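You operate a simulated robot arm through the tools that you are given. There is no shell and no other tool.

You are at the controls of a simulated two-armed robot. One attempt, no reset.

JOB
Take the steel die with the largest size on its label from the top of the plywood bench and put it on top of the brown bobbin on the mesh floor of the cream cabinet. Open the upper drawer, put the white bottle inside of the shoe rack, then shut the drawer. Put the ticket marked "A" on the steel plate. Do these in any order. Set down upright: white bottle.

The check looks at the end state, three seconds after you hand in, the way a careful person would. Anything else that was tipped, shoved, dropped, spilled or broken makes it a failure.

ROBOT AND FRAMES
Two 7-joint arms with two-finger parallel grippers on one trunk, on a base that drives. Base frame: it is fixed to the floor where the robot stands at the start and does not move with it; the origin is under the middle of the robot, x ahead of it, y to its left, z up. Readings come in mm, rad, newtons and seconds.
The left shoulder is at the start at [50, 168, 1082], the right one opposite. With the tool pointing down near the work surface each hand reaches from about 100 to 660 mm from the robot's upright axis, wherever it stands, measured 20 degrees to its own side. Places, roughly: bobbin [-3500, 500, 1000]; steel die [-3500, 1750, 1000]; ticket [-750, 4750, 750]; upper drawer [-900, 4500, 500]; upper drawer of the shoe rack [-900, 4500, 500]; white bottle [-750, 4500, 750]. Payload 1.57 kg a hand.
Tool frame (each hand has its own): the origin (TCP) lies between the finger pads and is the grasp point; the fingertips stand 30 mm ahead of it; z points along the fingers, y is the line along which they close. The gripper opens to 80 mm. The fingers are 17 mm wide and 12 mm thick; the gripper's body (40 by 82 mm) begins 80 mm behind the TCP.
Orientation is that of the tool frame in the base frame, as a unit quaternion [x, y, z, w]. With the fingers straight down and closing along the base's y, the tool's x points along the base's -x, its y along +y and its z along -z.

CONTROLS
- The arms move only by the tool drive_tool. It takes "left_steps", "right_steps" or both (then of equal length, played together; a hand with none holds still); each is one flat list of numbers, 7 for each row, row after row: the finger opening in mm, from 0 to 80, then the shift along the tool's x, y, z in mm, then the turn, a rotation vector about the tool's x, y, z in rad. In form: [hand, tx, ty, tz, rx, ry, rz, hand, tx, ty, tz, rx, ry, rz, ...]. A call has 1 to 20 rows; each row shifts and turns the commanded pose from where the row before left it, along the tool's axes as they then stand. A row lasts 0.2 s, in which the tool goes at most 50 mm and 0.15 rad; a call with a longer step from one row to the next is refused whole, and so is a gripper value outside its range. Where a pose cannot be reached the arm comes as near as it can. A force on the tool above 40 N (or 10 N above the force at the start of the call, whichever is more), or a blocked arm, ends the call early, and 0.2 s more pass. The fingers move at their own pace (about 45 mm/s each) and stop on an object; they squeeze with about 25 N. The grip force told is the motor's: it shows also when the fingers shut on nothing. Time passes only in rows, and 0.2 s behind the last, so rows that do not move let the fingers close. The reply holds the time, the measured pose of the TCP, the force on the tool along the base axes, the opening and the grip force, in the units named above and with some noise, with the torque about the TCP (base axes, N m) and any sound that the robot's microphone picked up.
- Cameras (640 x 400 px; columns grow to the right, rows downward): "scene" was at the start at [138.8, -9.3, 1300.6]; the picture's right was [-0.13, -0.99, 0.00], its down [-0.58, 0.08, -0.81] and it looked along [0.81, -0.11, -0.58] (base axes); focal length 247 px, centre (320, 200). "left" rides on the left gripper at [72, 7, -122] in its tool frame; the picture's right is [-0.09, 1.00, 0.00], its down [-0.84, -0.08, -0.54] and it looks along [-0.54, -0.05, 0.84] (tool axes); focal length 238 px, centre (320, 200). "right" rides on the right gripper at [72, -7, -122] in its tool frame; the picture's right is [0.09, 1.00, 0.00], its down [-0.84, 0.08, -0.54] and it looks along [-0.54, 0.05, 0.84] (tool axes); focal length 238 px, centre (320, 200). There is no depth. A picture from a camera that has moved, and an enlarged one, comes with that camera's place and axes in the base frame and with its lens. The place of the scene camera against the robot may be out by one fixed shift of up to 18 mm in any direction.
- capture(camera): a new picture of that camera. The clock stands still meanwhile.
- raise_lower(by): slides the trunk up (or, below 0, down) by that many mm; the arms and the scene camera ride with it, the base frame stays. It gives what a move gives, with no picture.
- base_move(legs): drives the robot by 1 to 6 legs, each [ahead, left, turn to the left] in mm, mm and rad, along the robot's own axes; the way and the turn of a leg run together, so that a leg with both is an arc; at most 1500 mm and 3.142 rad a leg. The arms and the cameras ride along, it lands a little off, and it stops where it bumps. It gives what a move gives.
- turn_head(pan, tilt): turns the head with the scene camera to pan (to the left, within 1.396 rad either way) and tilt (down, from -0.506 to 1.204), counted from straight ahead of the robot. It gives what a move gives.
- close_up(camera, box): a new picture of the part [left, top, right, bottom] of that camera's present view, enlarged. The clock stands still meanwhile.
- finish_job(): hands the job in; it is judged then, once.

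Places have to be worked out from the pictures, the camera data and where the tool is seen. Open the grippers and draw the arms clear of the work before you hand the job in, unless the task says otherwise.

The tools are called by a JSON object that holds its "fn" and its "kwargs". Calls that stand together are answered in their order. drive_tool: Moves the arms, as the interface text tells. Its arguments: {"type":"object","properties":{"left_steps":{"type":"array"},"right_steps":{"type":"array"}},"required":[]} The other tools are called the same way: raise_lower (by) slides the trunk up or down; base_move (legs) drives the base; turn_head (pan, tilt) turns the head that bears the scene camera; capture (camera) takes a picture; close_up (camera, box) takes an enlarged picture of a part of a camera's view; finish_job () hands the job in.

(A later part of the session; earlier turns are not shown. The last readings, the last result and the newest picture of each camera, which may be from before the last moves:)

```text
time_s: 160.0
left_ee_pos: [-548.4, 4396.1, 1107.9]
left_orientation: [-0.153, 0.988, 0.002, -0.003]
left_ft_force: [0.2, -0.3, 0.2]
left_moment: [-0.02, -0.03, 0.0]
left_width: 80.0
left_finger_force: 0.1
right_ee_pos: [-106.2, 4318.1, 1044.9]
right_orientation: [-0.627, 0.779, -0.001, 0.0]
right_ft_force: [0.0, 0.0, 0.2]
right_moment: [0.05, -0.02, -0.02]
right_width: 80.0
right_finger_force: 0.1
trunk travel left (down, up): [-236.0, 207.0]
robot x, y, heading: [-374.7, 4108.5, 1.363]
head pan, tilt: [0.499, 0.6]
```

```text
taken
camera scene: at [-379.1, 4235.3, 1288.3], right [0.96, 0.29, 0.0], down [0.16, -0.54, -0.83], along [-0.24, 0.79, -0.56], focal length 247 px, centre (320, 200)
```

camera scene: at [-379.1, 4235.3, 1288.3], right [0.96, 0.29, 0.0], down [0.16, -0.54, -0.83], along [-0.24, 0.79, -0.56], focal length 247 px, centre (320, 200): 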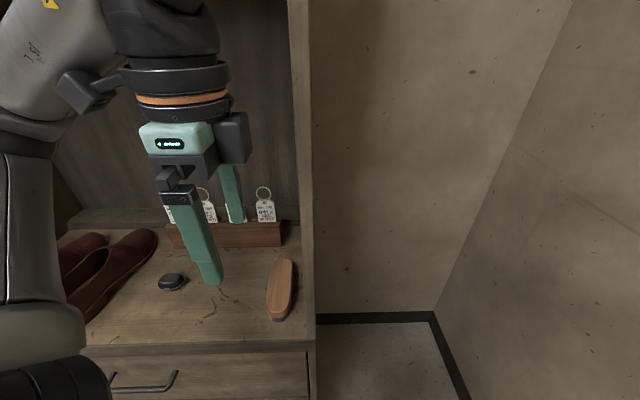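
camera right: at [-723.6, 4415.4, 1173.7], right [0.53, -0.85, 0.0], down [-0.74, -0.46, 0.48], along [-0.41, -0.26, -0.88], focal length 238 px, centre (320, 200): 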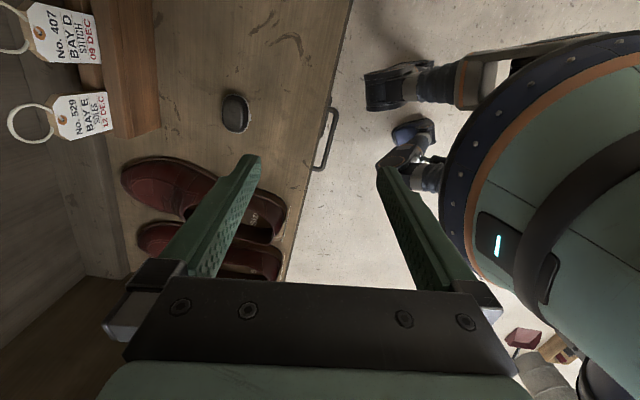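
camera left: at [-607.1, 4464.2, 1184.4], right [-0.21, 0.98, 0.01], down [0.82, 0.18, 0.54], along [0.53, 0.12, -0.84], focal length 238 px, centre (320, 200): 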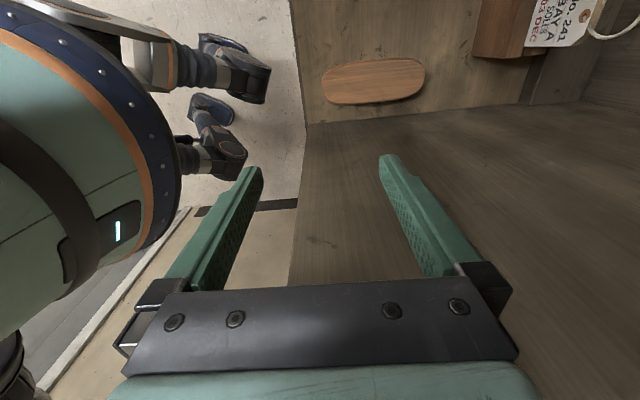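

All intact. I rotate the left tool −90° in place so it closes side-to-side with the camera facing me, checking that this is reachable.

{"fn": "drive_tool", "kwargs": {"left_steps": [80, 0, 0, 0, 0, 0, -0.1428, 80, 0, 0, 0, 0, 0, -0.1428, 80, 0, 0, 0, 0, 0, -0.1428, 80, 0, 0, 0, 0, 0, -0.1428, 80, 0, 0, 0, 0, 0, -0.1428, 80, 0, 0, 0, 0, 0, -0.1428, 80, 0, 0, 0, 0, 0, -0.1428, 80, 0, 0, 0, 0, 0, -0.1428, 80, 0, 0, 0, 0, 0, -0.1428, 80, 0, 0, 0, 0, 0, -0.1428, 80, 0, 0, 0, 0, 0, -0.15, 80, 0, 0, 0, 0, 0, 0]}}

{"fn": "capture", "kwargs": {"camera": "scene"}}

{"fn": "capture", "kwargs": {"camera": "left"}}

```text
time_s: 162.6
left_ee_pos: [-546.8, 4396.1, 1107.7]
left_orientation: [0.81, -0.586, -0.003, 0.0]
left_ft_force: [-0.5, 0.4, -1.0]
left_moment: [0.02, -0.05, -0.01]
left_width: 79.7
left_finger_force: 0.0
right_ee_pos: [-106.0, 4318.1, 1044.7]
right_orientation: [-0.626, 0.779, -0.001, 0.002]
right_ft_force: [0.4, 0.7, -0.3]
right_moment: [0.0, 0.02, 0.0]
right_width: 80.3
right_finger_force: 0.0
trunk travel left (down, up): [-236.0, 207.0]
robot x, y, heading: [-376.9, 4109.8, 1.364]
head pan, tilt: [0.499, 0.6]
```

```text
taken
camera scene: at [-379.1, 4235.3, 1288.3], right [0.96, 0.29, 0.0], down [0.16, -0.54, -0.83], along [-0.24, 0.79, -0.56], focal length 247 px, centre (320, 200)
```

scene: 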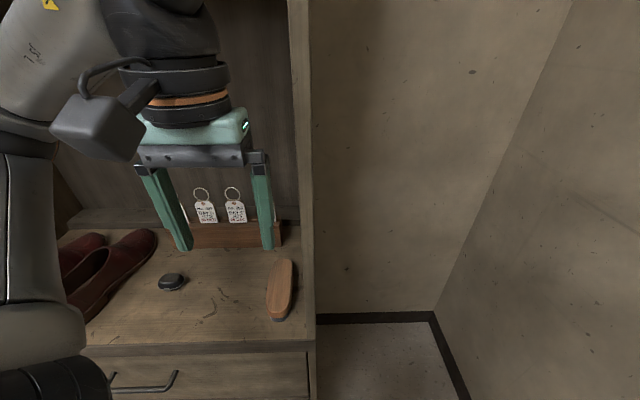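

```text
taken
camera left: at [-530.7, 4324.6, 1229.3], right [-0.97, -0.22, 0.0], down [-0.19, 0.82, 0.55], along [-0.13, 0.53, -0.84], focal length 238 px, centre (320, 200)
```

left: 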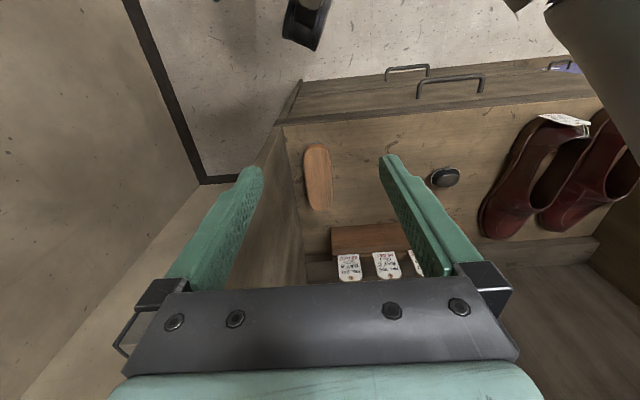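

Rotation was fully reachable. I now extend toward ticket A (about 327 mm forward, 37 mm left), stopping ~65 mm short to look.

{"fn": "drive_tool", "kwargs": {"left_steps": [80, -30, 5, 0, 0, 0, 0.027, 80, -38, 5, 0, 0, 0, 0, 80, -38, 5, 0, 0, 0, 0, 80, -38, 5, 0, 0, 0, 0, 80, -38, 5, 0, 0, 0, 0, 80, -38, 5, 0, 0, 0, 0, 80, -38, 5, 0, 0, 0, 0, 80, 0, 0, 0, 0, 0, 0]}}

{"fn": "capture", "kwargs": {"camera": "scene"}}

{"fn": "capture", "kwargs": {"camera": "left"}}

```text
time_s: 164.4
left_ee_pos: [-655.4, 4631.7, 1107.4]
left_orientation: [0.802, -0.598, -0.004, 0.001]
left_ft_force: [-0.1, 0.1, 0.2]
left_moment: [-0.02, 0.01, -0.01]
left_width: 80.1
left_finger_force: 0.0
right_ee_pos: [-106.6, 4318.4, 1045.3]
right_orientation: [-0.627, 0.779, -0.001, 0.0]
right_ft_force: [-1.0, 0.2, 0.0]
right_moment: [0.02, -0.01, 0.03]
right_width: 79.9
right_finger_force: 0.1
trunk travel left (down, up): [-236.0, 207.0]
robot x, y, heading: [-375.5, 4110.0, 1.361]
head pan, tilt: [0.499, 0.6]
```

```text
taken
camera scene: at [-379.1, 4235.2, 1288.3], right [0.96, 0.29, 0.0], down [0.16, -0.54, -0.83], along [-0.24, 0.79, -0.56], focal length 247 px, centre (320, 200)
```

scene: 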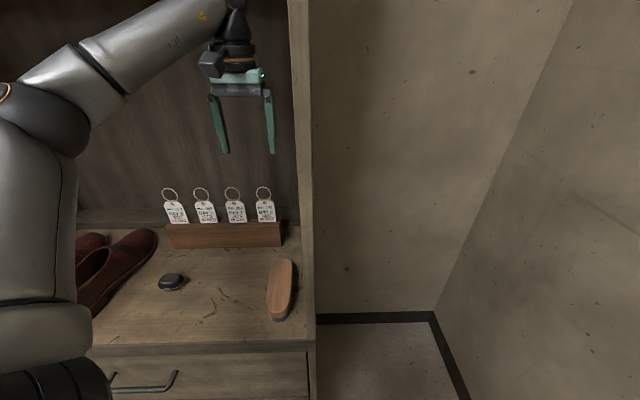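

```text
taken
camera left: at [-640.2, 4560.3, 1231.3], right [-0.98, -0.19, 0.01], down [-0.16, 0.82, 0.55], along [-0.11, 0.53, -0.84], focal length 238 px, centre (320, 200)
```

left: 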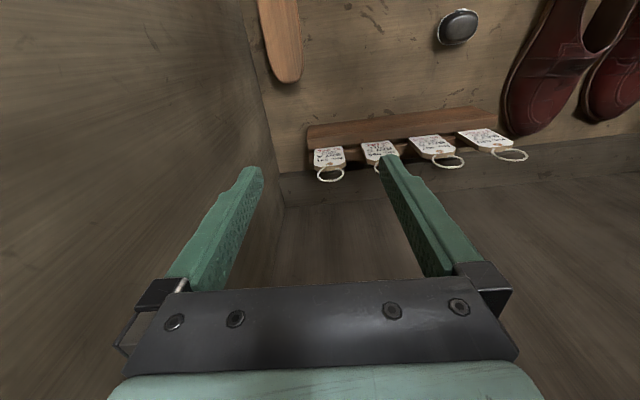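

Now the reach is fine: the hand hangs above the ticket row. Ticket A is about 78 mm further and 9 mm left; I move over it, lower to z≈1020 and look again.

{"fn": "drive_tool", "kwargs": {"left_steps": [80, -25, 3, 0, 0, 0, 0, 80, -25, 3, 0, 0, 0, 0, 80, -20, 2, 0, 0, 0, 0, 80, 0, 0, 30, 0, 0, 0, 80, 0, 0, 30, 0, 0, 0, 80, 0, 0, 25, 0, 0, 0, 80, 0, 0, 0, 0, 0, 0]}}

{"fn": "capture", "kwargs": {"camera": "left"}}

{"fn": "close_up", "kwargs": {"camera": "left", "box": [240, 120, 400, 220]}}

```text
time_s: 166.0
left_ee_pos: [-683.0, 4697.2, 1023.8]
left_orientation: [0.801, -0.598, -0.003, -0.001]
left_ft_force: [-0.8, 0.0, -0.3]
left_moment: [-0.02, 0.02, 0.01]
left_width: 80.0
left_finger_force: 0.1
right_ee_pos: [-105.5, 4318.8, 1043.5]
right_orientation: [-0.626, 0.78, -0.001, 0.0]
right_ft_force: [-0.6, 0.1, 0.0]
right_moment: [-0.03, -0.04, -0.01]
right_width: 80.3
right_finger_force: 0.1
trunk travel left (down, up): [-236.0, 207.0]
robot x, y, heading: [-374.1, 4105.6, 1.361]
head pan, tilt: [0.499, 0.6]
```

```text
taken
camera left: at [-668.2, 4626.1, 1147.0], right [-0.98, -0.2, 0.0], down [-0.16, 0.82, 0.55], along [-0.11, 0.53, -0.84], focal length 238 px, centre (320, 200)
```

left: 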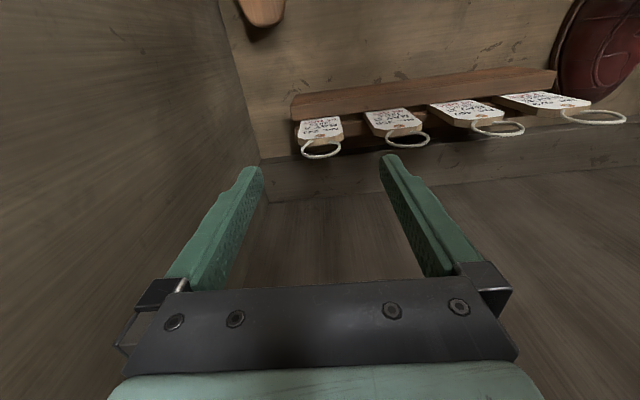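

```text
4.00 times, centred on (320, 170) of left
camera zoom: at [-668.2, 4626.1, 1147.0], right [-0.98, -0.2, 0.0], down [-0.16, 0.82, 0.55], along [-0.11, 0.53, -0.84], focal length 953 px, centre (320, 320)
```

zoom: 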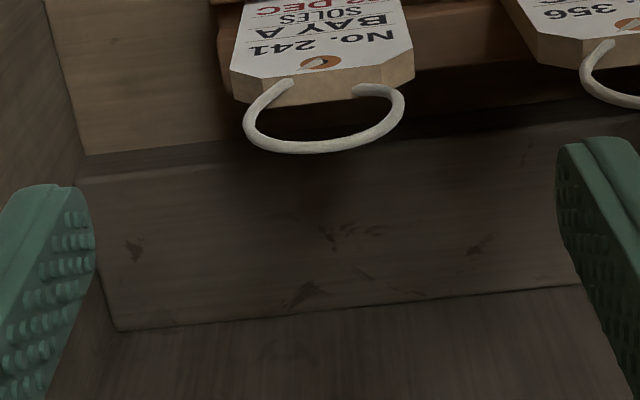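

The ticket is a stout tag (~48 mm wide, ~8 mm thick) centred 11 mm ahead of the TCP. I set the opening to 66 mm, correct, and descend partway.

{"fn": "drive_tool", "kwargs": {"left_steps": [66, -11, 0.5, 0, 0, 0, 0, 66, 0, 0, 25, 0, 0, 0, 66, 0, 0, 30, 0, 0, 0, 66, 0, 0, 30, 0, 0, 0, 66, 0, 0, 0, 0, 0, 0]}}

{"fn": "capture", "kwargs": {"camera": "left"}}

{"fn": "close_up", "kwargs": {"camera": "left", "box": [220, 110, 420, 235]}}

```text
time_s: 167.2
left_ee_pos: [-688.7, 4708.2, 939.1]
left_orientation: [0.802, -0.597, -0.003, -0.001]
left_ft_force: [0.3, 0.0, 0.0]
left_moment: [0.03, 0.0, -0.01]
left_width: 65.7
left_finger_force: 0.1
right_ee_pos: [-106.3, 4321.0, 1045.9]
right_orientation: [-0.627, 0.779, 0.0, 0.001]
right_ft_force: [-0.1, -0.2, 0.5]
right_moment: [0.03, -0.03, -0.02]
right_width: 80.0
right_finger_force: 0.0
trunk travel left (down, up): [-236.0, 207.0]
robot x, y, heading: [-375.8, 4104.5, 1.359]
head pan, tilt: [0.499, 0.6]
```

```text
taken
camera left: at [-673.0, 4637.2, 1061.8], right [-0.98, -0.2, 0.0], down [-0.16, 0.82, 0.55], along [-0.11, 0.53, -0.84], focal length 238 px, centre (320, 200)
```

left: 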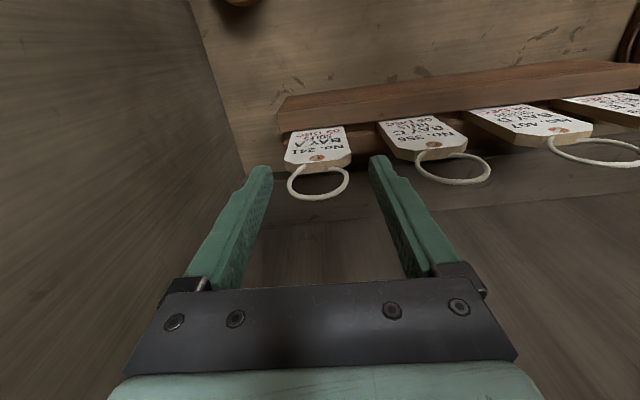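

```text
3.20 times, centred on (320, 172) of left
camera zoom: at [-673.0, 4637.2, 1061.8], right [-0.98, -0.2, 0.0], down [-0.16, 0.82, 0.55], along [-0.11, 0.53, -0.84], focal length 763 px, centre (320, 288)
```

zoom: 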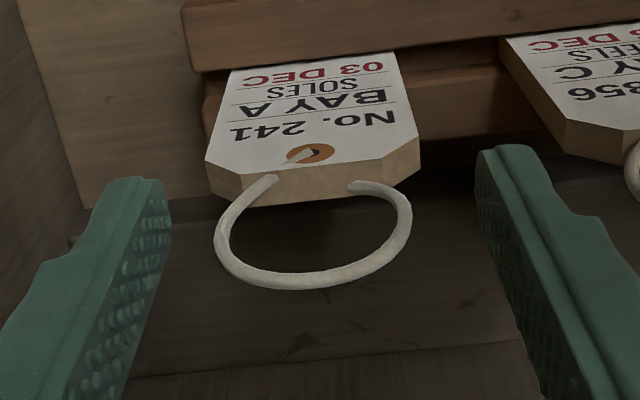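

Card A is centred to within 1–2 mm between the fingers. I descend to z≈893 and close gently on its side edges.

{"fn": "drive_tool", "kwargs": {"left_steps": [66, -1, -1.4, 16, 0, 0, 0, 66, 0, 0, 16, 0, 0, 0, 66, 0, 0, 14, 0, 0, 0, 66, 0, 0, 0, 0, 0, 0]}}

{"fn": "capture", "kwargs": {"camera": "left"}}

{"fn": "close_up", "kwargs": {"camera": "scene", "box": [150, 130, 330, 260]}}

```text
time_s: 168.2
left_ee_pos: [-687.7, 4708.9, 892.9]
left_orientation: [0.802, -0.598, -0.003, 0.001]
left_ft_force: [0.3, 0.0, 0.6]
left_moment: [0.0, 0.01, 0.0]
left_width: 66.1
left_finger_force: 0.1
right_ee_pos: [-105.7, 4319.4, 1045.8]
right_orientation: [-0.627, 0.779, 0.001, 0.001]
right_ft_force: [-1.3, -0.8, 0.3]
right_moment: [0.01, -0.02, -0.01]
right_width: 79.8
right_finger_force: 0.1
trunk travel left (down, up): [-236.0, 207.0]
robot x, y, heading: [-372.9, 4109.6, 1.365]
head pan, tilt: [0.499, 0.6]
```

```text
taken
camera left: at [-671.8, 4638.3, 1014.7], right [-0.98, -0.2, 0.0], down [-0.16, 0.82, 0.55], along [-0.11, 0.53, -0.84], focal length 238 px, centre (320, 200)
```

left: 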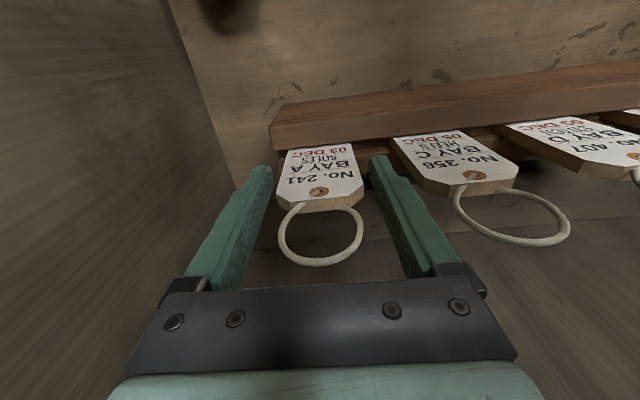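

```text
3.08 times, centred on (240, 195) of scene
camera zoom: at [-379.1, 4235.3, 1288.3], right [0.96, 0.29, 0.0], down [0.16, -0.54, -0.83], along [-0.24, 0.79, -0.56], focal length 761 px, centre (566, 215)
```

zoom: 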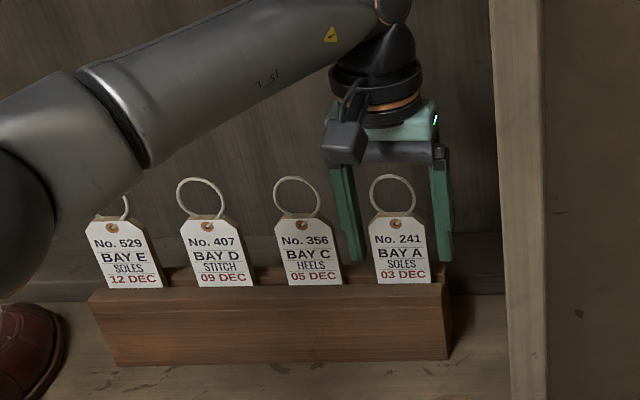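

The fingers straddle card A with clearance on both sides. I close on it.

{"fn": "drive_tool", "kwargs": {"left_steps": [58, 0, 0, 0, 0, 0, 0, 50, 0, 0, 0, 0, 0, 0, 40, 0, 0, 0, 0, 0, 0, 30, 0, 0, 0, 0, 0, 0, 30, 0, 0, 0, 0, 0, 0, 30, 0, 0, 0, 0, 0, 0]}}

{"fn": "capture", "kwargs": {"camera": "left"}}

```text
time_s: 169.6
left_ee_pos: [-685.1, 4709.6, 892.5]
left_orientation: [0.802, -0.598, -0.004, 0.001]
left_ft_force: [1.0, 0.0, -0.2]
left_moment: [0.0, -0.02, 0.01]
left_width: 46.9
left_finger_force: 25.0
right_ee_pos: [-106.0, 4318.3, 1045.0]
right_orientation: [-0.627, 0.779, 0.0, 0.001]
right_ft_force: [-0.1, 0.0, 0.3]
right_moment: [0.0, -0.01, 0.0]
right_width: 80.0
right_finger_force: 0.0
trunk travel left (down, up): [-236.0, 207.0]
robot x, y, heading: [-375.3, 4108.5, 1.365]
head pan, tilt: [0.499, 0.6]
```

```text
taken
camera left: at [-671.8, 4638.4, 1015.0], right [-0.98, -0.2, 0.0], down [-0.16, 0.82, 0.55], along [-0.11, 0.53, -0.84], focal length 238 px, centre (320, 200)
```

left: 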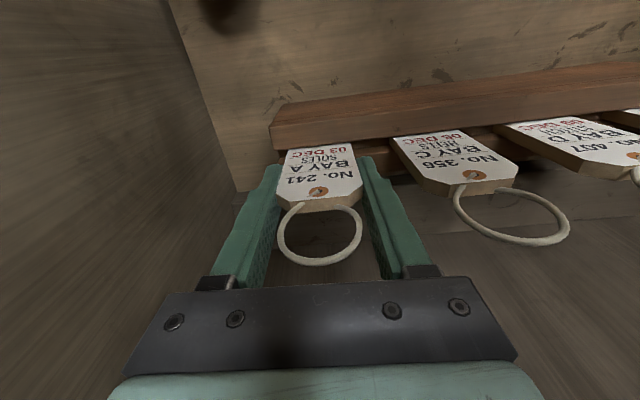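

Card A is held at 47 mm with 25 N. I lift it straight up out of its slot.

{"fn": "drive_tool", "kwargs": {"left_steps": [30, 0, 0, -8, 0, 0, 0, 30, 0, 0, -12, 0, 0, 0, 30, 0, 0, -20, 0, 0, 0, 30, 0, 0, -25, 0, 0, 0, 30, 0, 0, -30, 0, 0, 0, 30, 0, 0, -35, 0, 0, 0, 30, 0, 0, -35, 0, 0, 0, 30, 0, 0, 0, 0, 0, 0]}}

{"fn": "capture", "kwargs": {"camera": "left"}}

{"fn": "capture", "kwargs": {"camera": "scene"}}

```text
time_s: 171.4
left_ee_pos: [-685.0, 4708.6, 1057.5]
left_orientation: [0.802, -0.597, -0.003, 0.0]
left_ft_force: [0.8, -0.2, 0.3]
left_moment: [0.01, 0.02, 0.02]
left_width: 46.9
left_finger_force: 24.8
right_ee_pos: [-106.4, 4318.6, 1046.0]
right_orientation: [-0.626, 0.78, -0.001, 0.0]
right_ft_force: [0.1, -0.4, 0.8]
right_moment: [0.0, 0.02, 0.02]
right_width: 80.3
right_finger_force: 0.1
trunk travel left (down, up): [-236.0, 207.0]
robot x, y, heading: [-373.2, 4109.6, 1.368]
head pan, tilt: [0.499, 0.6]
```

```text
taken
camera left: at [-670.5, 4637.4, 1181.3], right [-0.98, -0.2, 0.0], down [-0.16, 0.82, 0.55], along [-0.11, 0.53, -0.84], focal length 238 px, centre (320, 200)
```

left: 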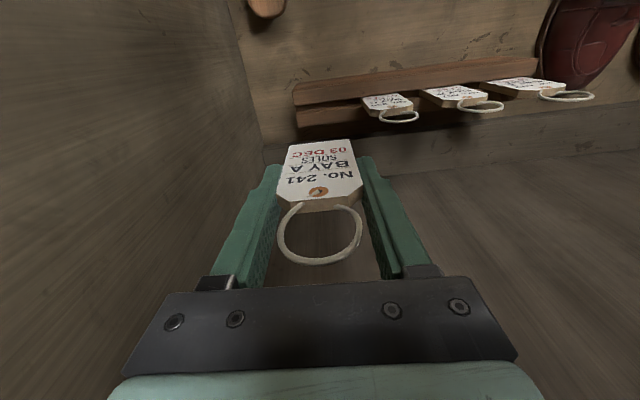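

```text
taken
camera scene: at [-379.2, 4235.4, 1288.3], right [0.96, 0.29, 0.0], down [0.16, -0.54, -0.82], along [-0.24, 0.79, -0.57], focal length 247 px, centre (320, 200)
```

scene: 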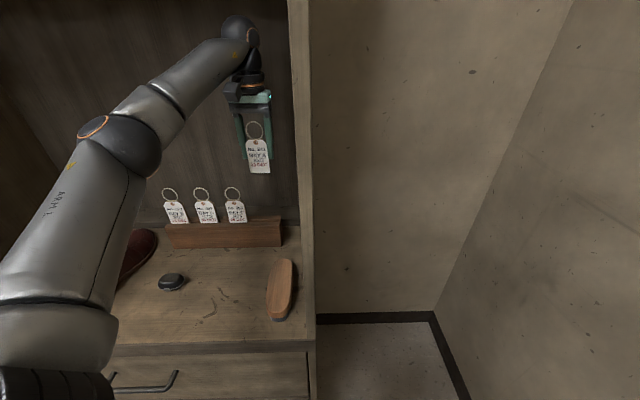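

Ticket A is out and held firmly, the other tickets stand undisturbed. I draw the left hand out of the rack and back the base away.

{"fn": "drive_tool", "kwargs": {"left_steps": [30, 30, 0, -5, 0, 0, 0, 30, 40, 0, -5, 0, 0, 0, 30, 40, 0, -5, 0, 0, 0, 30, 40, 0, -5, 0, 0, 0, 30, 40, 0, -5, 0, 0, 0, 30, 40, 0, -5, 0, 0, 0, 30, 40, 0, -5, 0, 0, 0, 30, 40, 0, -5, 0, 0, 0, 30, 0, 0, 0, 0, 0, 0]}}

{"fn": "base_move", "kwargs": {"legs": [[-350, 0, 0]]}}

{"fn": "turn_head", "kwargs": {"pan": 1.39, "tilt": 0.3}}

{"fn": "capture", "kwargs": {"camera": "scene"}}

```text
time_s: 173.4
left_ee_pos: [-597.5, 4411.8, 1095.5]
left_orientation: [0.801, -0.598, -0.003, 0.001]
left_ft_force: [-0.5, -0.8, -0.8]
left_moment: [0.01, -0.02, -0.01]
left_width: 47.1
left_finger_force: 25.7
right_ee_pos: [-105.6, 4318.8, 1045.4]
right_orientation: [-0.627, 0.779, -0.002, 0.001]
right_ft_force: [0.0, -0.2, 2.2]
right_moment: [0.02, 0.01, 0.03]
right_width: 80.0
right_finger_force: 0.1
trunk travel left (down, up): [-236.0, 207.0]
robot x, y, heading: [-374.5, 4109.5, 1.363]
head pan, tilt: [0.499, 0.6]
```

```text
time_s: 175.7
left_ee_pos: [-669.1, 4072.1, 1096.0]
left_orientation: [0.801, -0.598, -0.004, 0.0]
left_ft_force: [-0.3, -0.8, 0.1]
left_moment: [0.01, 0.0, -0.01]
left_width: 47.0
left_finger_force: 25.0
right_ee_pos: [-178.1, 3977.0, 1045.1]
right_orientation: [-0.626, 0.78, 0.0, 0.0]
right_ft_force: [0.0, -1.7, 0.3]
right_moment: [-0.01, 0.02, -0.02]
right_width: 79.8
right_finger_force: 0.0
trunk travel left (down, up): [-236.0, 207.0]
robot x, y, heading: [-444.1, 3769.2, 1.362]
head pan, tilt: [0.499, 0.6]
```

```text
time_s: 176.9
left_ee_pos: [-668.7, 4071.8, 1097.5]
left_orientation: [0.801, -0.599, -0.003, 0.001]
left_ft_force: [-1.1, -0.3, 0.1]
left_moment: [0.0, 0.01, 0.0]
left_width: 46.5
left_finger_force: 25.0
right_ee_pos: [-176.8, 3977.9, 1045.3]
right_orientation: [-0.626, 0.78, -0.001, 0.001]
right_ft_force: [-0.5, 0.2, 0.3]
right_moment: [-0.01, 0.0, -0.01]
right_width: 79.8
right_finger_force: 0.1
trunk travel left (down, up): [-236.0, 207.0]
robot x, y, heading: [-444.5, 3769.6, 1.361]
head pan, tilt: [1.389, 0.3]
```

```text
taken
camera scene: at [-512.0, 3845.7, 1315.8], right [0.38, 0.92, 0.0], down [0.27, -0.11, -0.96], along [-0.88, 0.36, -0.3], focal length 247 px, centre (320, 200)
```

scene: 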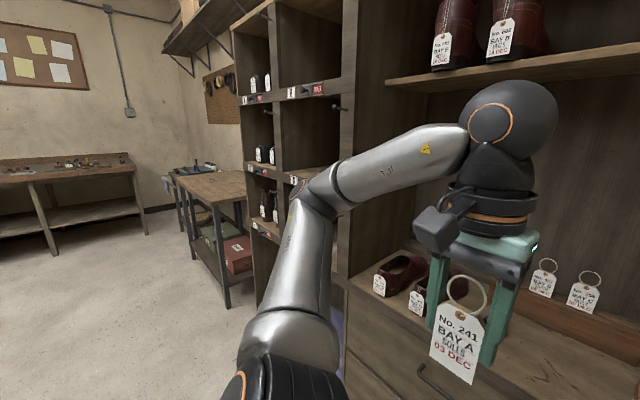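

The held ticket reads "No. 241 BAY A". Now I turn left toward the far benches to look for the steel plate and the dies.

{"fn": "base_move", "kwargs": {"legs": [[0, 0, 1.9]]}}

{"fn": "turn_head", "kwargs": {"pan": 0.2, "tilt": 0.25}}

{"fn": "capture", "kwargs": {"camera": "scene"}}

```text
time_s: 181.8
left_ee_pos: [-662.8, 3462.5, 1096.5]
left_orientation: [0.954, 0.3, -0.002, 0.002]
left_ft_force: [0.3, -0.2, -0.9]
left_moment: [0.02, 0.03, -0.02]
left_width: 47.0
left_finger_force: 24.8
right_ee_pos: [-727.9, 3956.9, 1045.1]
right_orientation: [0.999, 0.051, 0.001, -0.001]
right_ft_force: [-0.8, 0.6, -0.4]
right_moment: [0.01, 0.05, 0.01]
right_width: 80.1
right_finger_force: 0.0
trunk travel left (down, up): [-236.0, 207.0]
robot x, y, heading: [-451.2, 3768.0, -3.025]
head pan, tilt: [1.389, 0.3]
```

```text
time_s: 183.2
left_ee_pos: [-662.7, 3462.5, 1096.3]
left_orientation: [0.954, 0.3, -0.002, 0.003]
left_ft_force: [0.4, -0.5, -0.4]
left_moment: [0.03, -0.01, 0.04]
left_width: 46.6
left_finger_force: 25.3
right_ee_pos: [-727.0, 3957.1, 1045.2]
right_orientation: [0.999, 0.051, -0.001, -0.001]
right_ft_force: [0.6, -0.4, -0.4]
right_moment: [-0.01, 0.03, -0.01]
right_width: 79.9
right_finger_force: 0.1
trunk travel left (down, up): [-236.0, 207.0]
robot x, y, heading: [-445.4, 3767.7, -3.03]
head pan, tilt: [0.201, 0.25]
```

```text
taken
camera scene: at [-562.6, 3737.8, 1320.5], right [-0.31, 0.95, 0.0], down [0.23, 0.08, -0.97], along [-0.92, -0.3, -0.25], focal length 247 px, centre (320, 200)
```

scene: 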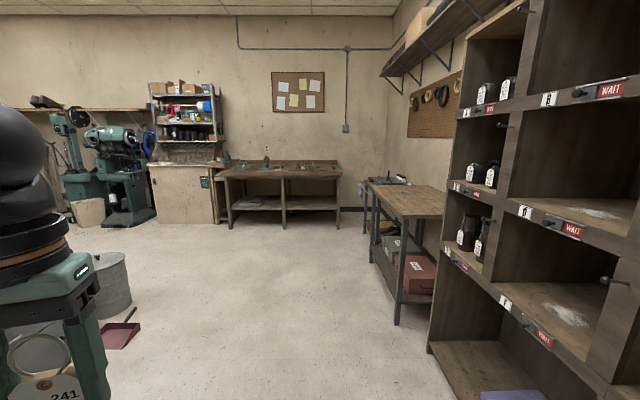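

The plywood bench stands at the far −x wall (front edge around s≈2.9 m away), the floor between is clear except a bin and dustpan to the left. I align and drive diagonally toward it.

{"fn": "base_move", "kwargs": {"legs": [[0, 0, 0.178], [1350, 480, 0], [1350, 480, 0]]}}

{"fn": "turn_head", "kwargs": {"pan": 0.0, "tilt": 0.4}}

{"fn": "capture", "kwargs": {"camera": "scene"}}

```text
time_s: 197.7
left_ee_pos: [-2925.6, 1744.2, 1097.8]
left_orientation: [0.927, 0.376, -0.001, 0.004]
left_ft_force: [0.0, 0.1, -0.5]
left_moment: [-0.01, -0.03, -0.03]
left_width: 46.6
left_finger_force: 25.2
right_ee_pos: [-3069.5, 2223.3, 1044.0]
right_orientation: [0.991, 0.132, 0.0, -0.001]
right_ft_force: [-0.2, -0.8, -0.4]
right_moment: [-0.05, 0.01, 0.03]
right_width: 80.0
right_finger_force: 0.1
trunk travel left (down, up): [-236.0, 207.0]
robot x, y, heading: [-2761.9, 2083.7, -2.871]
head pan, tilt: [0.201, 0.25]
```

```text
time_s: 198.5
left_ee_pos: [-2924.3, 1745.0, 1095.3]
left_orientation: [0.927, 0.375, -0.002, 0.003]
left_ft_force: [0.5, -0.8, -0.1]
left_moment: [-0.01, 0.01, -0.02]
left_width: 46.8
left_finger_force: 25.4
right_ee_pos: [-3069.7, 2223.5, 1045.7]
right_orientation: [0.991, 0.132, 0.0, -0.001]
right_ft_force: [0.0, -0.3, -0.2]
right_moment: [-0.01, 0.04, 0.0]
right_width: 79.7
right_finger_force: 0.1
trunk travel left (down, up): [-236.0, 207.0]
robot x, y, heading: [-2759.0, 2082.2, -2.871]
head pan, tilt: [0.0, 0.4]
```

```text
taken
camera scene: at [-2875.2, 2049.3, 1306.6], right [-0.27, 0.96, 0.0], down [0.37, 0.1, -0.92], along [-0.89, -0.25, -0.39], focal length 247 px, centre (320, 200)
```

scene: 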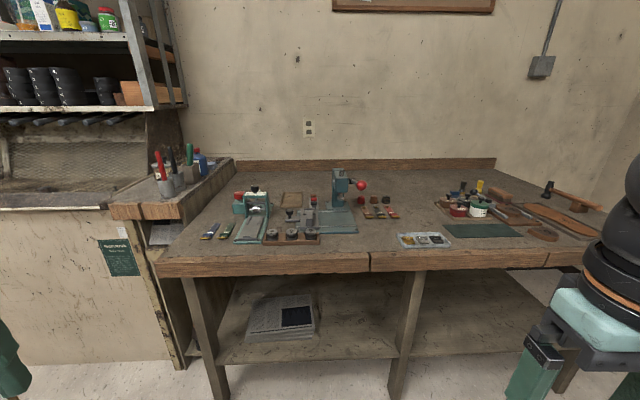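

Now in front of the plywood bench. I zoom into the left and right halves of its top.

{"fn": "close_up", "kwargs": {"camera": "scene", "box": [190, 160, 350, 260]}}

{"fn": "close_up", "kwargs": {"camera": "scene", "box": [340, 165, 500, 265]}}

```text
4.00 times, centred on (270, 210) of scene
camera zoom: at [-2875.2, 2049.3, 1306.6], right [-0.27, 0.96, 0.0], down [0.37, 0.1, -0.92], along [-0.89, -0.25, -0.39], focal length 989 px, centre (520, 160)
```

zoom: 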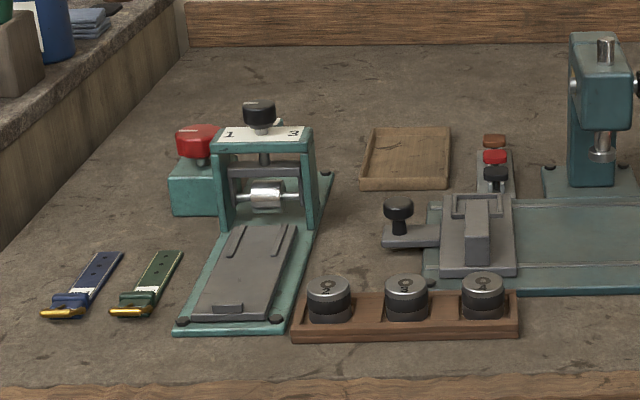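

```text
4.00 times, centred on (420, 215) of scene
camera zoom: at [-2875.2, 2049.3, 1306.6], right [-0.27, 0.96, 0.0], down [0.37, 0.1, -0.92], along [-0.89, -0.25, -0.39], focal length 989 px, centre (-80, 140)
```

zoom: 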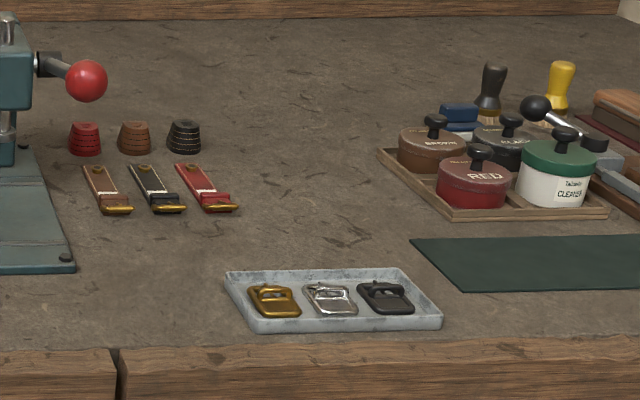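

Three steel dies sit in a wooden tray, with size labels on top still unreadable. I look at the cream cabinet to the left for the bobbin and the mesh floor.

{"fn": "turn_head", "kwargs": {"pan": 0.55, "tilt": 0.2}}

{"fn": "capture", "kwargs": {"camera": "scene"}}

{"fn": "close_up", "kwargs": {"camera": "scene", "box": [200, 100, 420, 237]}}

```text
time_s: 199.4
left_ee_pos: [-2924.2, 1745.3, 1096.1]
left_orientation: [0.927, 0.376, -0.002, 0.003]
left_ft_force: [-0.4, 0.2, 0.8]
left_moment: [0.02, 0.0, 0.01]
left_width: 46.5
left_finger_force: 25.1
right_ee_pos: [-3068.7, 2224.4, 1045.2]
right_orientation: [0.991, 0.131, 0.0, -0.001]
right_ft_force: [-0.2, -0.1, -0.1]
right_moment: [0.01, 0.03, -0.02]
right_width: 80.0
right_finger_force: 0.0
trunk travel left (down, up): [-236.0, 207.0]
robot x, y, heading: [-2761.9, 2081.4, -2.868]
head pan, tilt: [0.55, 0.201]
```

```text
taken
camera scene: at [-2849.5, 2006.0, 1325.0], right [-0.73, 0.68, 0.0], down [0.14, 0.15, -0.98], along [-0.67, -0.72, -0.2], focal length 247 px, centre (320, 200)
```

scene: 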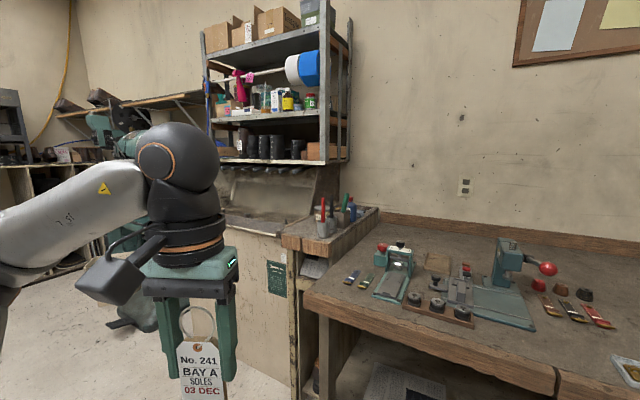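

```text
2.91 times, centred on (310, 168) of scene
camera zoom: at [-2849.5, 2006.0, 1325.0], right [-0.73, 0.68, 0.0], down [0.14, 0.15, -0.98], along [-0.67, -0.72, -0.2], focal length 719 px, centre (349, 292)
```

zoom: 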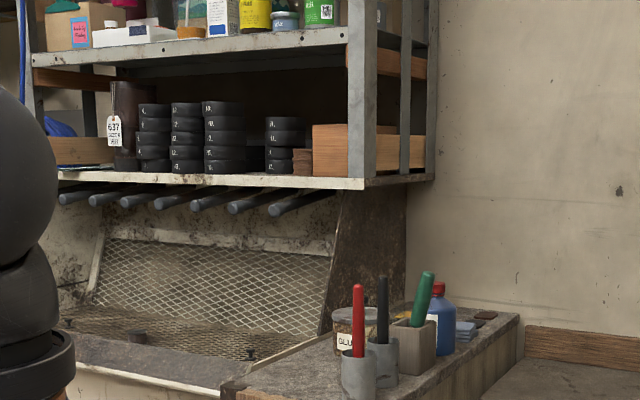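

The cabinet has a mesh floor recess with small dark bobbins on it. I look further left along the wall.

{"fn": "turn_head", "kwargs": {"pan": 1.3, "tilt": 0.3}}

{"fn": "capture", "kwargs": {"camera": "scene"}}

{"fn": "turn_head", "kwargs": {"pan": -1.1, "tilt": 0.3}}

{"fn": "capture", "kwargs": {"camera": "scene"}}

```text
time_s: 200.5
left_ee_pos: [-2923.4, 1744.8, 1096.2]
left_orientation: [0.927, 0.376, -0.001, 0.003]
left_ft_force: [0.3, -0.3, -0.8]
left_moment: [0.0, -0.01, 0.01]
left_width: 46.8
left_finger_force: 25.0
right_ee_pos: [-3069.4, 2222.1, 1043.8]
right_orientation: [0.991, 0.131, 0.0, -0.001]
right_ft_force: [-0.2, -1.0, 0.3]
right_moment: [0.0, 0.0, 0.01]
right_width: 80.0
right_finger_force: 0.0
trunk travel left (down, up): [-236.0, 207.0]
robot x, y, heading: [-2756.7, 2081.9, -2.867]
head pan, tilt: [1.3, 0.3]
```

```text
taken
camera scene: at [-2785.9, 1980.9, 1315.8], right [-1.0, 0.0, 0.0], down [0.0, 0.3, -0.96], along [0.0, -0.96, -0.3], focal length 247 px, centre (320, 200)
```

scene: 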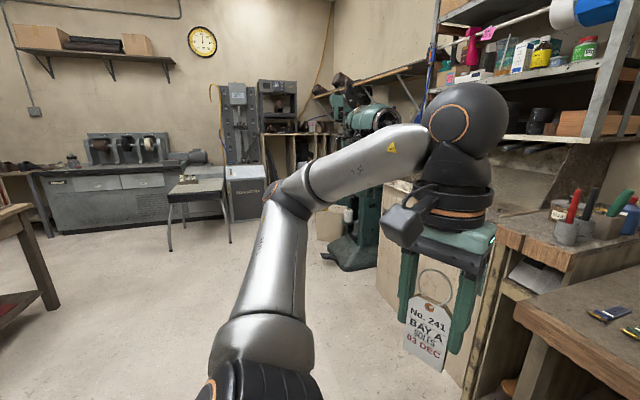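

```text
time_s: 202.7
left_ee_pos: [-2924.4, 1744.7, 1096.1]
left_orientation: [0.927, 0.376, -0.001, 0.003]
left_ft_force: [0.0, -0.8, -1.2]
left_moment: [-0.04, 0.0, 0.0]
left_width: 47.0
left_finger_force: 25.4
right_ee_pos: [-3068.5, 2223.8, 1044.6]
right_orientation: [0.991, 0.131, 0.0, -0.001]
right_ft_force: [0.0, 0.1, 0.2]
right_moment: [0.0, 0.01, -0.01]
right_width: 80.0
right_finger_force: 0.0
trunk travel left (down, up): [-236.0, 207.0]
robot x, y, heading: [-2759.6, 2083.8, -2.864]
head pan, tilt: [-1.1, 0.3]
```

```text
taken
camera scene: at [-2849.3, 2143.0, 1315.8], right [0.74, 0.68, 0.0], down [0.2, -0.22, -0.96], along [-0.65, 0.7, -0.3], focal length 247 px, centre (320, 200)
```

scene: 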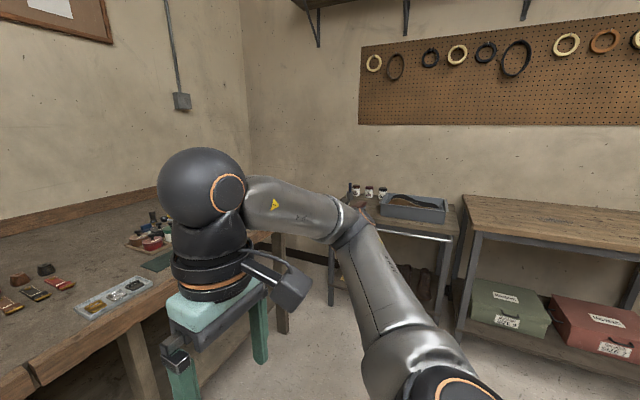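

No flat steel plate is evident besides the gray beds of the presses; I also remember a small gray slab on the leather table near the start. I turn the base to look back at that table.

{"fn": "base_move", "kwargs": {"legs": [[300, 0, 0], [0, 0, 1.4]]}}

{"fn": "turn_head", "kwargs": {"pan": 1.1, "tilt": 0.15}}

{"fn": "capture", "kwargs": {"camera": "scene"}}

```text
time_s: 208.2
left_ee_pos: [-2748.3, 1778.3, 1095.3]
left_orientation: [0.473, 0.881, 0.0, 0.003]
left_ft_force: [0.5, -0.3, 0.4]
left_moment: [0.01, 0.0, -0.01]
left_width: 46.8
left_finger_force: 25.1
right_ee_pos: [-3246.4, 1722.8, 1045.2]
right_orientation: [0.677, 0.736, 0.0, -0.001]
right_ft_force: [-0.5, 0.5, -0.2]
right_moment: [0.03, 0.01, -0.01]
right_width: 80.1
right_finger_force: 0.0
trunk travel left (down, up): [-236.0, 207.0]
robot x, y, heading: [-3051.9, 2003.4, -1.476]
head pan, tilt: [-1.1, 0.3]
```

```text
time_s: 210.3
left_ee_pos: [-2749.1, 1777.4, 1096.9]
left_orientation: [0.472, 0.881, 0.001, 0.003]
left_ft_force: [-1.0, 0.3, 0.2]
left_moment: [0.02, -0.01, 0.04]
left_width: 46.8
left_finger_force: 25.3
right_ee_pos: [-3245.3, 1722.6, 1045.4]
right_orientation: [0.678, 0.735, 0.001, -0.001]
right_ft_force: [-0.3, -0.6, 0.5]
right_moment: [-0.02, 0.02, 0.02]
right_width: 80.0
right_finger_force: 0.1
trunk travel left (down, up): [-236.0, 207.0]
robot x, y, heading: [-3050.1, 2001.0, -1.476]
head pan, tilt: [1.1, 0.15]
```

```text
taken
camera scene: at [-2950.0, 1929.3, 1329.8], right [-0.37, -0.93, 0.0], down [-0.14, 0.06, -0.99], along [0.92, -0.37, -0.15], focal length 247 px, centre (320, 200)
```

scene: 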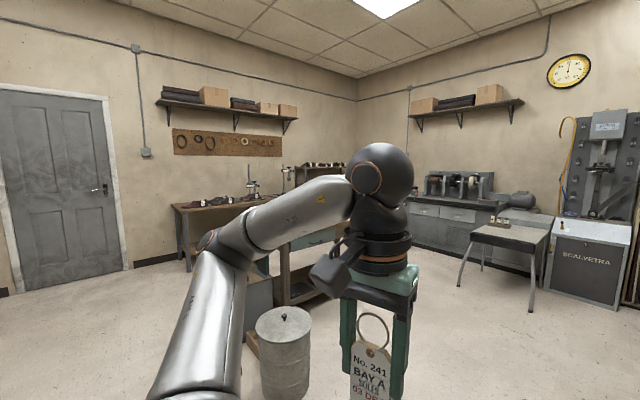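

The left arm blocks the view of the leather table; I rotate the base some more and look again.

{"fn": "base_move", "kwargs": {"legs": [[0, 0, 1.1]]}}

{"fn": "turn_head", "kwargs": {"pan": 0.0, "tilt": 0.15}}

{"fn": "capture", "kwargs": {"camera": "scene"}}

```text
time_s: 213.5
left_ee_pos: [-2717.8, 2173.2, 1097.1]
left_orientation: [-0.063, 0.998, 0.003, 0.002]
left_ft_force: [0.1, 0.1, -0.1]
left_moment: [0.01, 0.0, 0.0]
left_width: 46.7
left_finger_force: 24.9
right_ee_pos: [-2887.7, 1703.4, 1045.5]
right_orientation: [0.187, 0.982, -0.001, 0.0]
right_ft_force: [-0.2, 0.6, 0.5]
right_moment: [-0.01, 0.02, 0.0]
right_width: 80.1
right_finger_force: 0.0
trunk travel left (down, up): [-236.0, 207.0]
robot x, y, heading: [-3051.8, 2002.1, -0.366]
head pan, tilt: [1.1, 0.15]
```

```text
time_s: 214.8
left_ee_pos: [-2716.7, 2172.5, 1097.7]
left_orientation: [-0.064, 0.998, 0.001, 0.002]
left_ft_force: [0.8, 0.3, -0.4]
left_moment: [0.0, -0.01, 0.01]
left_width: 46.9
left_finger_force: 25.0
right_ee_pos: [-2887.3, 1702.2, 1044.8]
right_orientation: [0.188, 0.982, 0.0, 0.0]
right_ft_force: [0.0, -0.2, -0.7]
right_moment: [0.0, -0.02, -0.02]
right_width: 79.9
right_finger_force: 0.1
trunk travel left (down, up): [-236.0, 207.0]
robot x, y, heading: [-3055.8, 2002.2, -0.371]
head pan, tilt: [0.0, 0.15]
```

```text
taken
camera scene: at [-2915.9, 1955.8, 1329.8], right [-0.36, -0.93, 0.0], down [-0.14, 0.05, -0.99], along [0.92, -0.36, -0.15], focal length 247 px, centre (320, 200)
```

scene: 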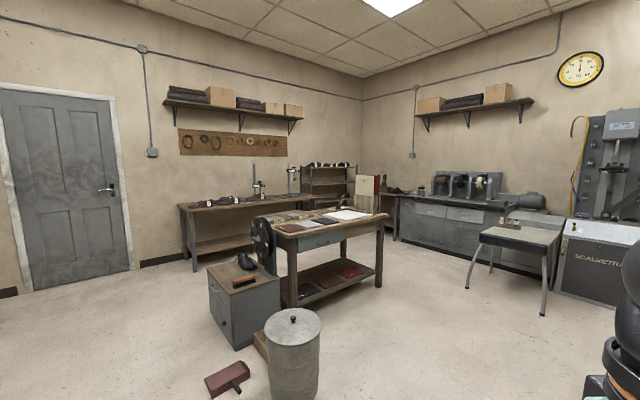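

I can see the leather table now; I zoom in on its top and the side tables.

{"fn": "close_up", "kwargs": {"camera": "scene", "box": [250, 180, 400, 260]}}

{"fn": "close_up", "kwargs": {"camera": "scene", "box": [170, 150, 300, 230]}}

{"fn": "close_up", "kwargs": {"camera": "scene", "box": [440, 160, 640, 280]}}

```text
4.27 times, centred on (325, 220) of scene
camera zoom: at [-2915.9, 1955.8, 1329.8], right [-0.36, -0.93, 0.0], down [-0.14, 0.05, -0.99], along [0.92, -0.36, -0.15], focal length 1055 px, centre (299, 115)
```

zoom: 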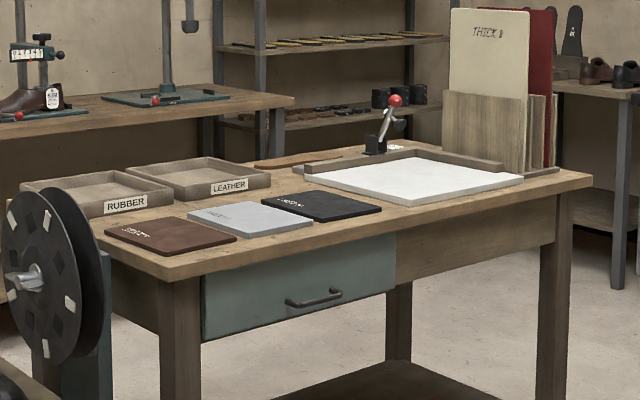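

```text
4.92 times, centred on (235, 190) of scene
camera zoom: at [-2915.9, 1955.8, 1329.8], right [-0.36, -0.93, 0.0], down [-0.14, 0.05, -0.99], along [0.92, -0.36, -0.15], focal length 1217 px, centre (738, 249)
```

zoom: 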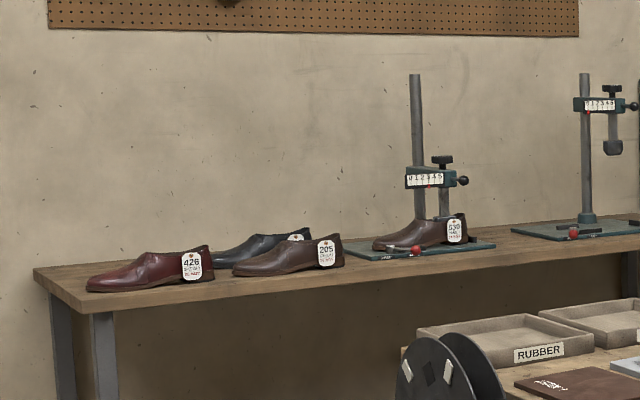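

```text
3.20 times, centred on (540, 220) of scene
camera zoom: at [-2915.9, 1955.8, 1329.8], right [-0.36, -0.93, 0.0], down [-0.14, 0.05, -0.99], along [0.92, -0.36, -0.15], focal length 791 px, centre (-384, 136)
```

zoom: 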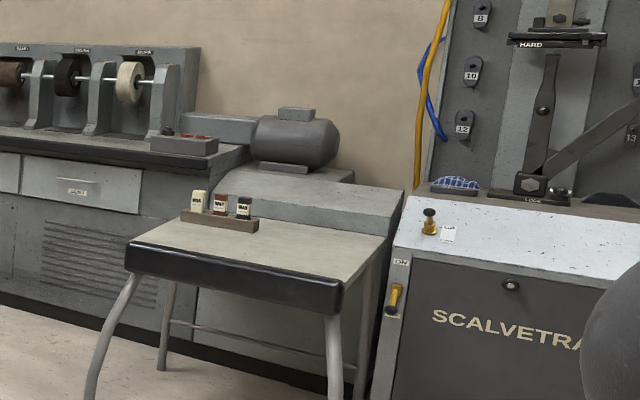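

From here: swatch boards, trays and a cutting board, but the small slab is hidden. I turn back to the plywood bench to inspect its top closely from above first.

{"fn": "base_move", "kwargs": {"legs": [[0, 0, -2.48]]}}

{"fn": "turn_head", "kwargs": {"pan": 0.3, "tilt": 0.7}}

{"fn": "capture", "kwargs": {"camera": "scene"}}

```text
time_s: 221.0
left_ee_pos: [-3206.1, 1658.0, 1096.1]
left_orientation: [0.921, 0.39, -0.001, 0.004]
left_ft_force: [-0.5, -0.4, -0.7]
left_moment: [0.02, 0.03, -0.02]
left_width: 46.5
left_finger_force: 24.9
right_ee_pos: [-3364.8, 2133.1, 1045.6]
right_orientation: [0.989, 0.147, 0.0, 0.0]
right_ft_force: [-0.6, -0.4, 0.4]
right_moment: [0.01, -0.02, 0.0]
right_width: 80.1
right_finger_force: 0.1
trunk travel left (down, up): [-236.0, 207.0]
robot x, y, heading: [-3052.5, 2002.2, -2.838]
head pan, tilt: [0.0, 0.15]
```

```text
time_s: 222.0
left_ee_pos: [-3205.3, 1657.7, 1096.5]
left_orientation: [0.921, 0.39, -0.002, 0.003]
left_ft_force: [0.1, -0.4, -0.4]
left_moment: [0.0, -0.02, -0.02]
left_width: 47.0
left_finger_force: 25.4
right_ee_pos: [-3365.1, 2132.1, 1044.8]
right_orientation: [0.989, 0.148, 0.001, 0.0]
right_ft_force: [-0.3, 0.1, 1.4]
right_moment: [0.01, 0.02, 0.02]
right_width: 80.1
right_finger_force: 0.0
trunk travel left (down, up): [-236.0, 207.0]
robot x, y, heading: [-3052.7, 2002.2, -2.832]
head pan, tilt: [0.3, 0.7]
```

```text
taken
camera scene: at [-3147.8, 1943.4, 1279.7], right [-0.57, 0.82, 0.0], down [0.53, 0.37, -0.77], along [-0.63, -0.43, -0.64], focal length 247 px, centre (320, 200)
```

scene: 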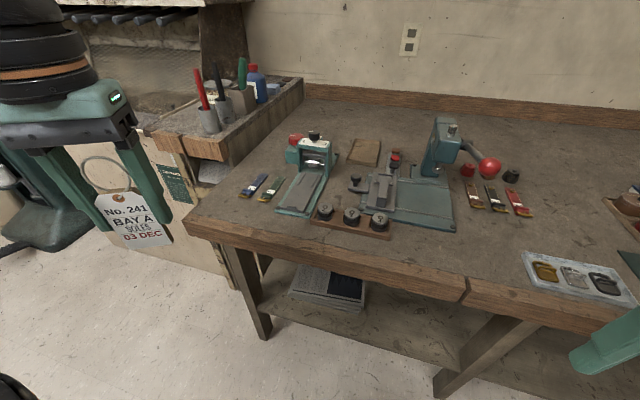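

{"fn": "close_up", "kwargs": {"camera": "scene", "box": [230, 120, 470, 270]}}

{"fn": "close_up", "kwargs": {"camera": "scene", "box": [305, 195, 401, 255]}}

```text
2.67 times, centred on (350, 195) of scene
camera zoom: at [-3147.8, 1943.4, 1279.7], right [-0.57, 0.82, 0.0], down [0.53, 0.37, -0.77], along [-0.63, -0.43, -0.64], focal length 659 px, centre (240, 213)
```

zoom: 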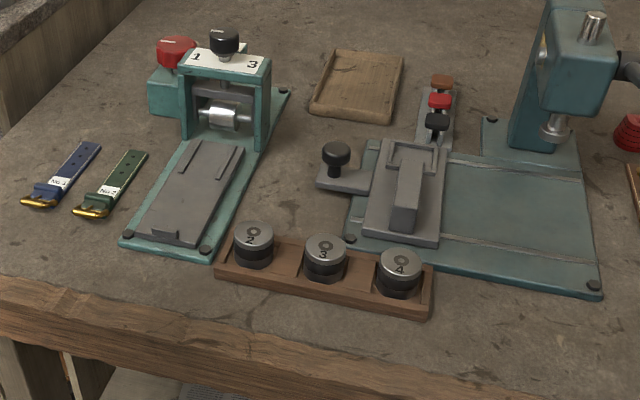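

```text
6.67 times, centred on (353, 225) of scene
camera zoom: at [-3147.8, 1943.4, 1279.7], right [-0.57, 0.82, 0.0], down [0.53, 0.37, -0.77], along [-0.63, -0.43, -0.64], focal length 1648 px, centre (100, 33)
```

zoom: 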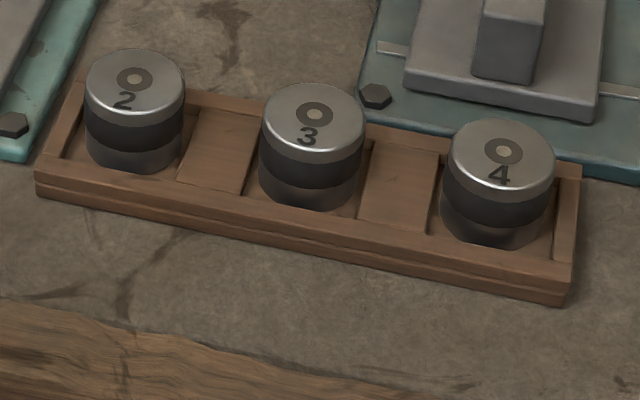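

The dies are marked 2, 3 and 4, so the one to take is "4" (rightmost). Triangulating two views puts its top at about (-3560, 1826, 888), i.e. 537 mm ahead and slightly left; I shift the base 170 mm left so the right arm can take it.

{"fn": "base_move", "kwargs": {"legs": [[0, 170, -0.015]]}}

{"fn": "turn_head", "kwargs": {"pan": -0.1, "tilt": 0.7}}

{"fn": "capture", "kwargs": {"camera": "scene"}}

```text
time_s: 224.1
left_ee_pos: [-3162.2, 1499.0, 1095.9]
left_orientation: [0.924, 0.383, -0.002, 0.002]
left_ft_force: [0.5, -0.3, 0.1]
left_moment: [0.01, -0.02, 0.02]
left_width: 47.2
left_finger_force: 24.7
right_ee_pos: [-3313.7, 1976.2, 1044.5]
right_orientation: [0.99, 0.14, 0.0, 0.0]
right_ft_force: [0.1, -0.1, -0.4]
right_moment: [0.02, -0.05, 0.01]
right_width: 80.1
right_finger_force: 0.0
trunk travel left (down, up): [-236.0, 207.0]
robot x, y, heading: [-3001.7, 1838.3, -2.85]
head pan, tilt: [0.3, 0.7]
```

```text
time_s: 225.0
left_ee_pos: [-3162.9, 1500.0, 1096.8]
left_orientation: [0.924, 0.383, -0.001, 0.004]
left_ft_force: [-0.3, 0.3, 0.0]
left_moment: [0.01, 0.0, 0.03]
left_width: 46.9
left_finger_force: 25.1
right_ee_pos: [-3314.0, 1976.3, 1045.5]
right_orientation: [0.99, 0.141, 0.0, -0.001]
right_ft_force: [0.8, -0.3, -0.2]
right_moment: [0.02, -0.01, 0.01]
right_width: 80.0
right_finger_force: 0.0
trunk travel left (down, up): [-236.0, 207.0]
robot x, y, heading: [-3002.6, 1839.1, -2.851]
head pan, tilt: [-0.099, 0.7]
```

```text
taken
camera scene: at [-3112.2, 1815.1, 1279.7], right [-0.19, 0.98, 0.0], down [0.63, 0.12, -0.76], along [-0.75, -0.14, -0.64], focal length 247 px, centre (320, 200)
```

scene: 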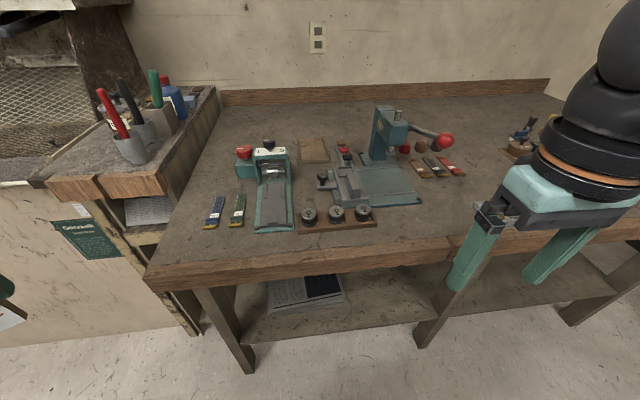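

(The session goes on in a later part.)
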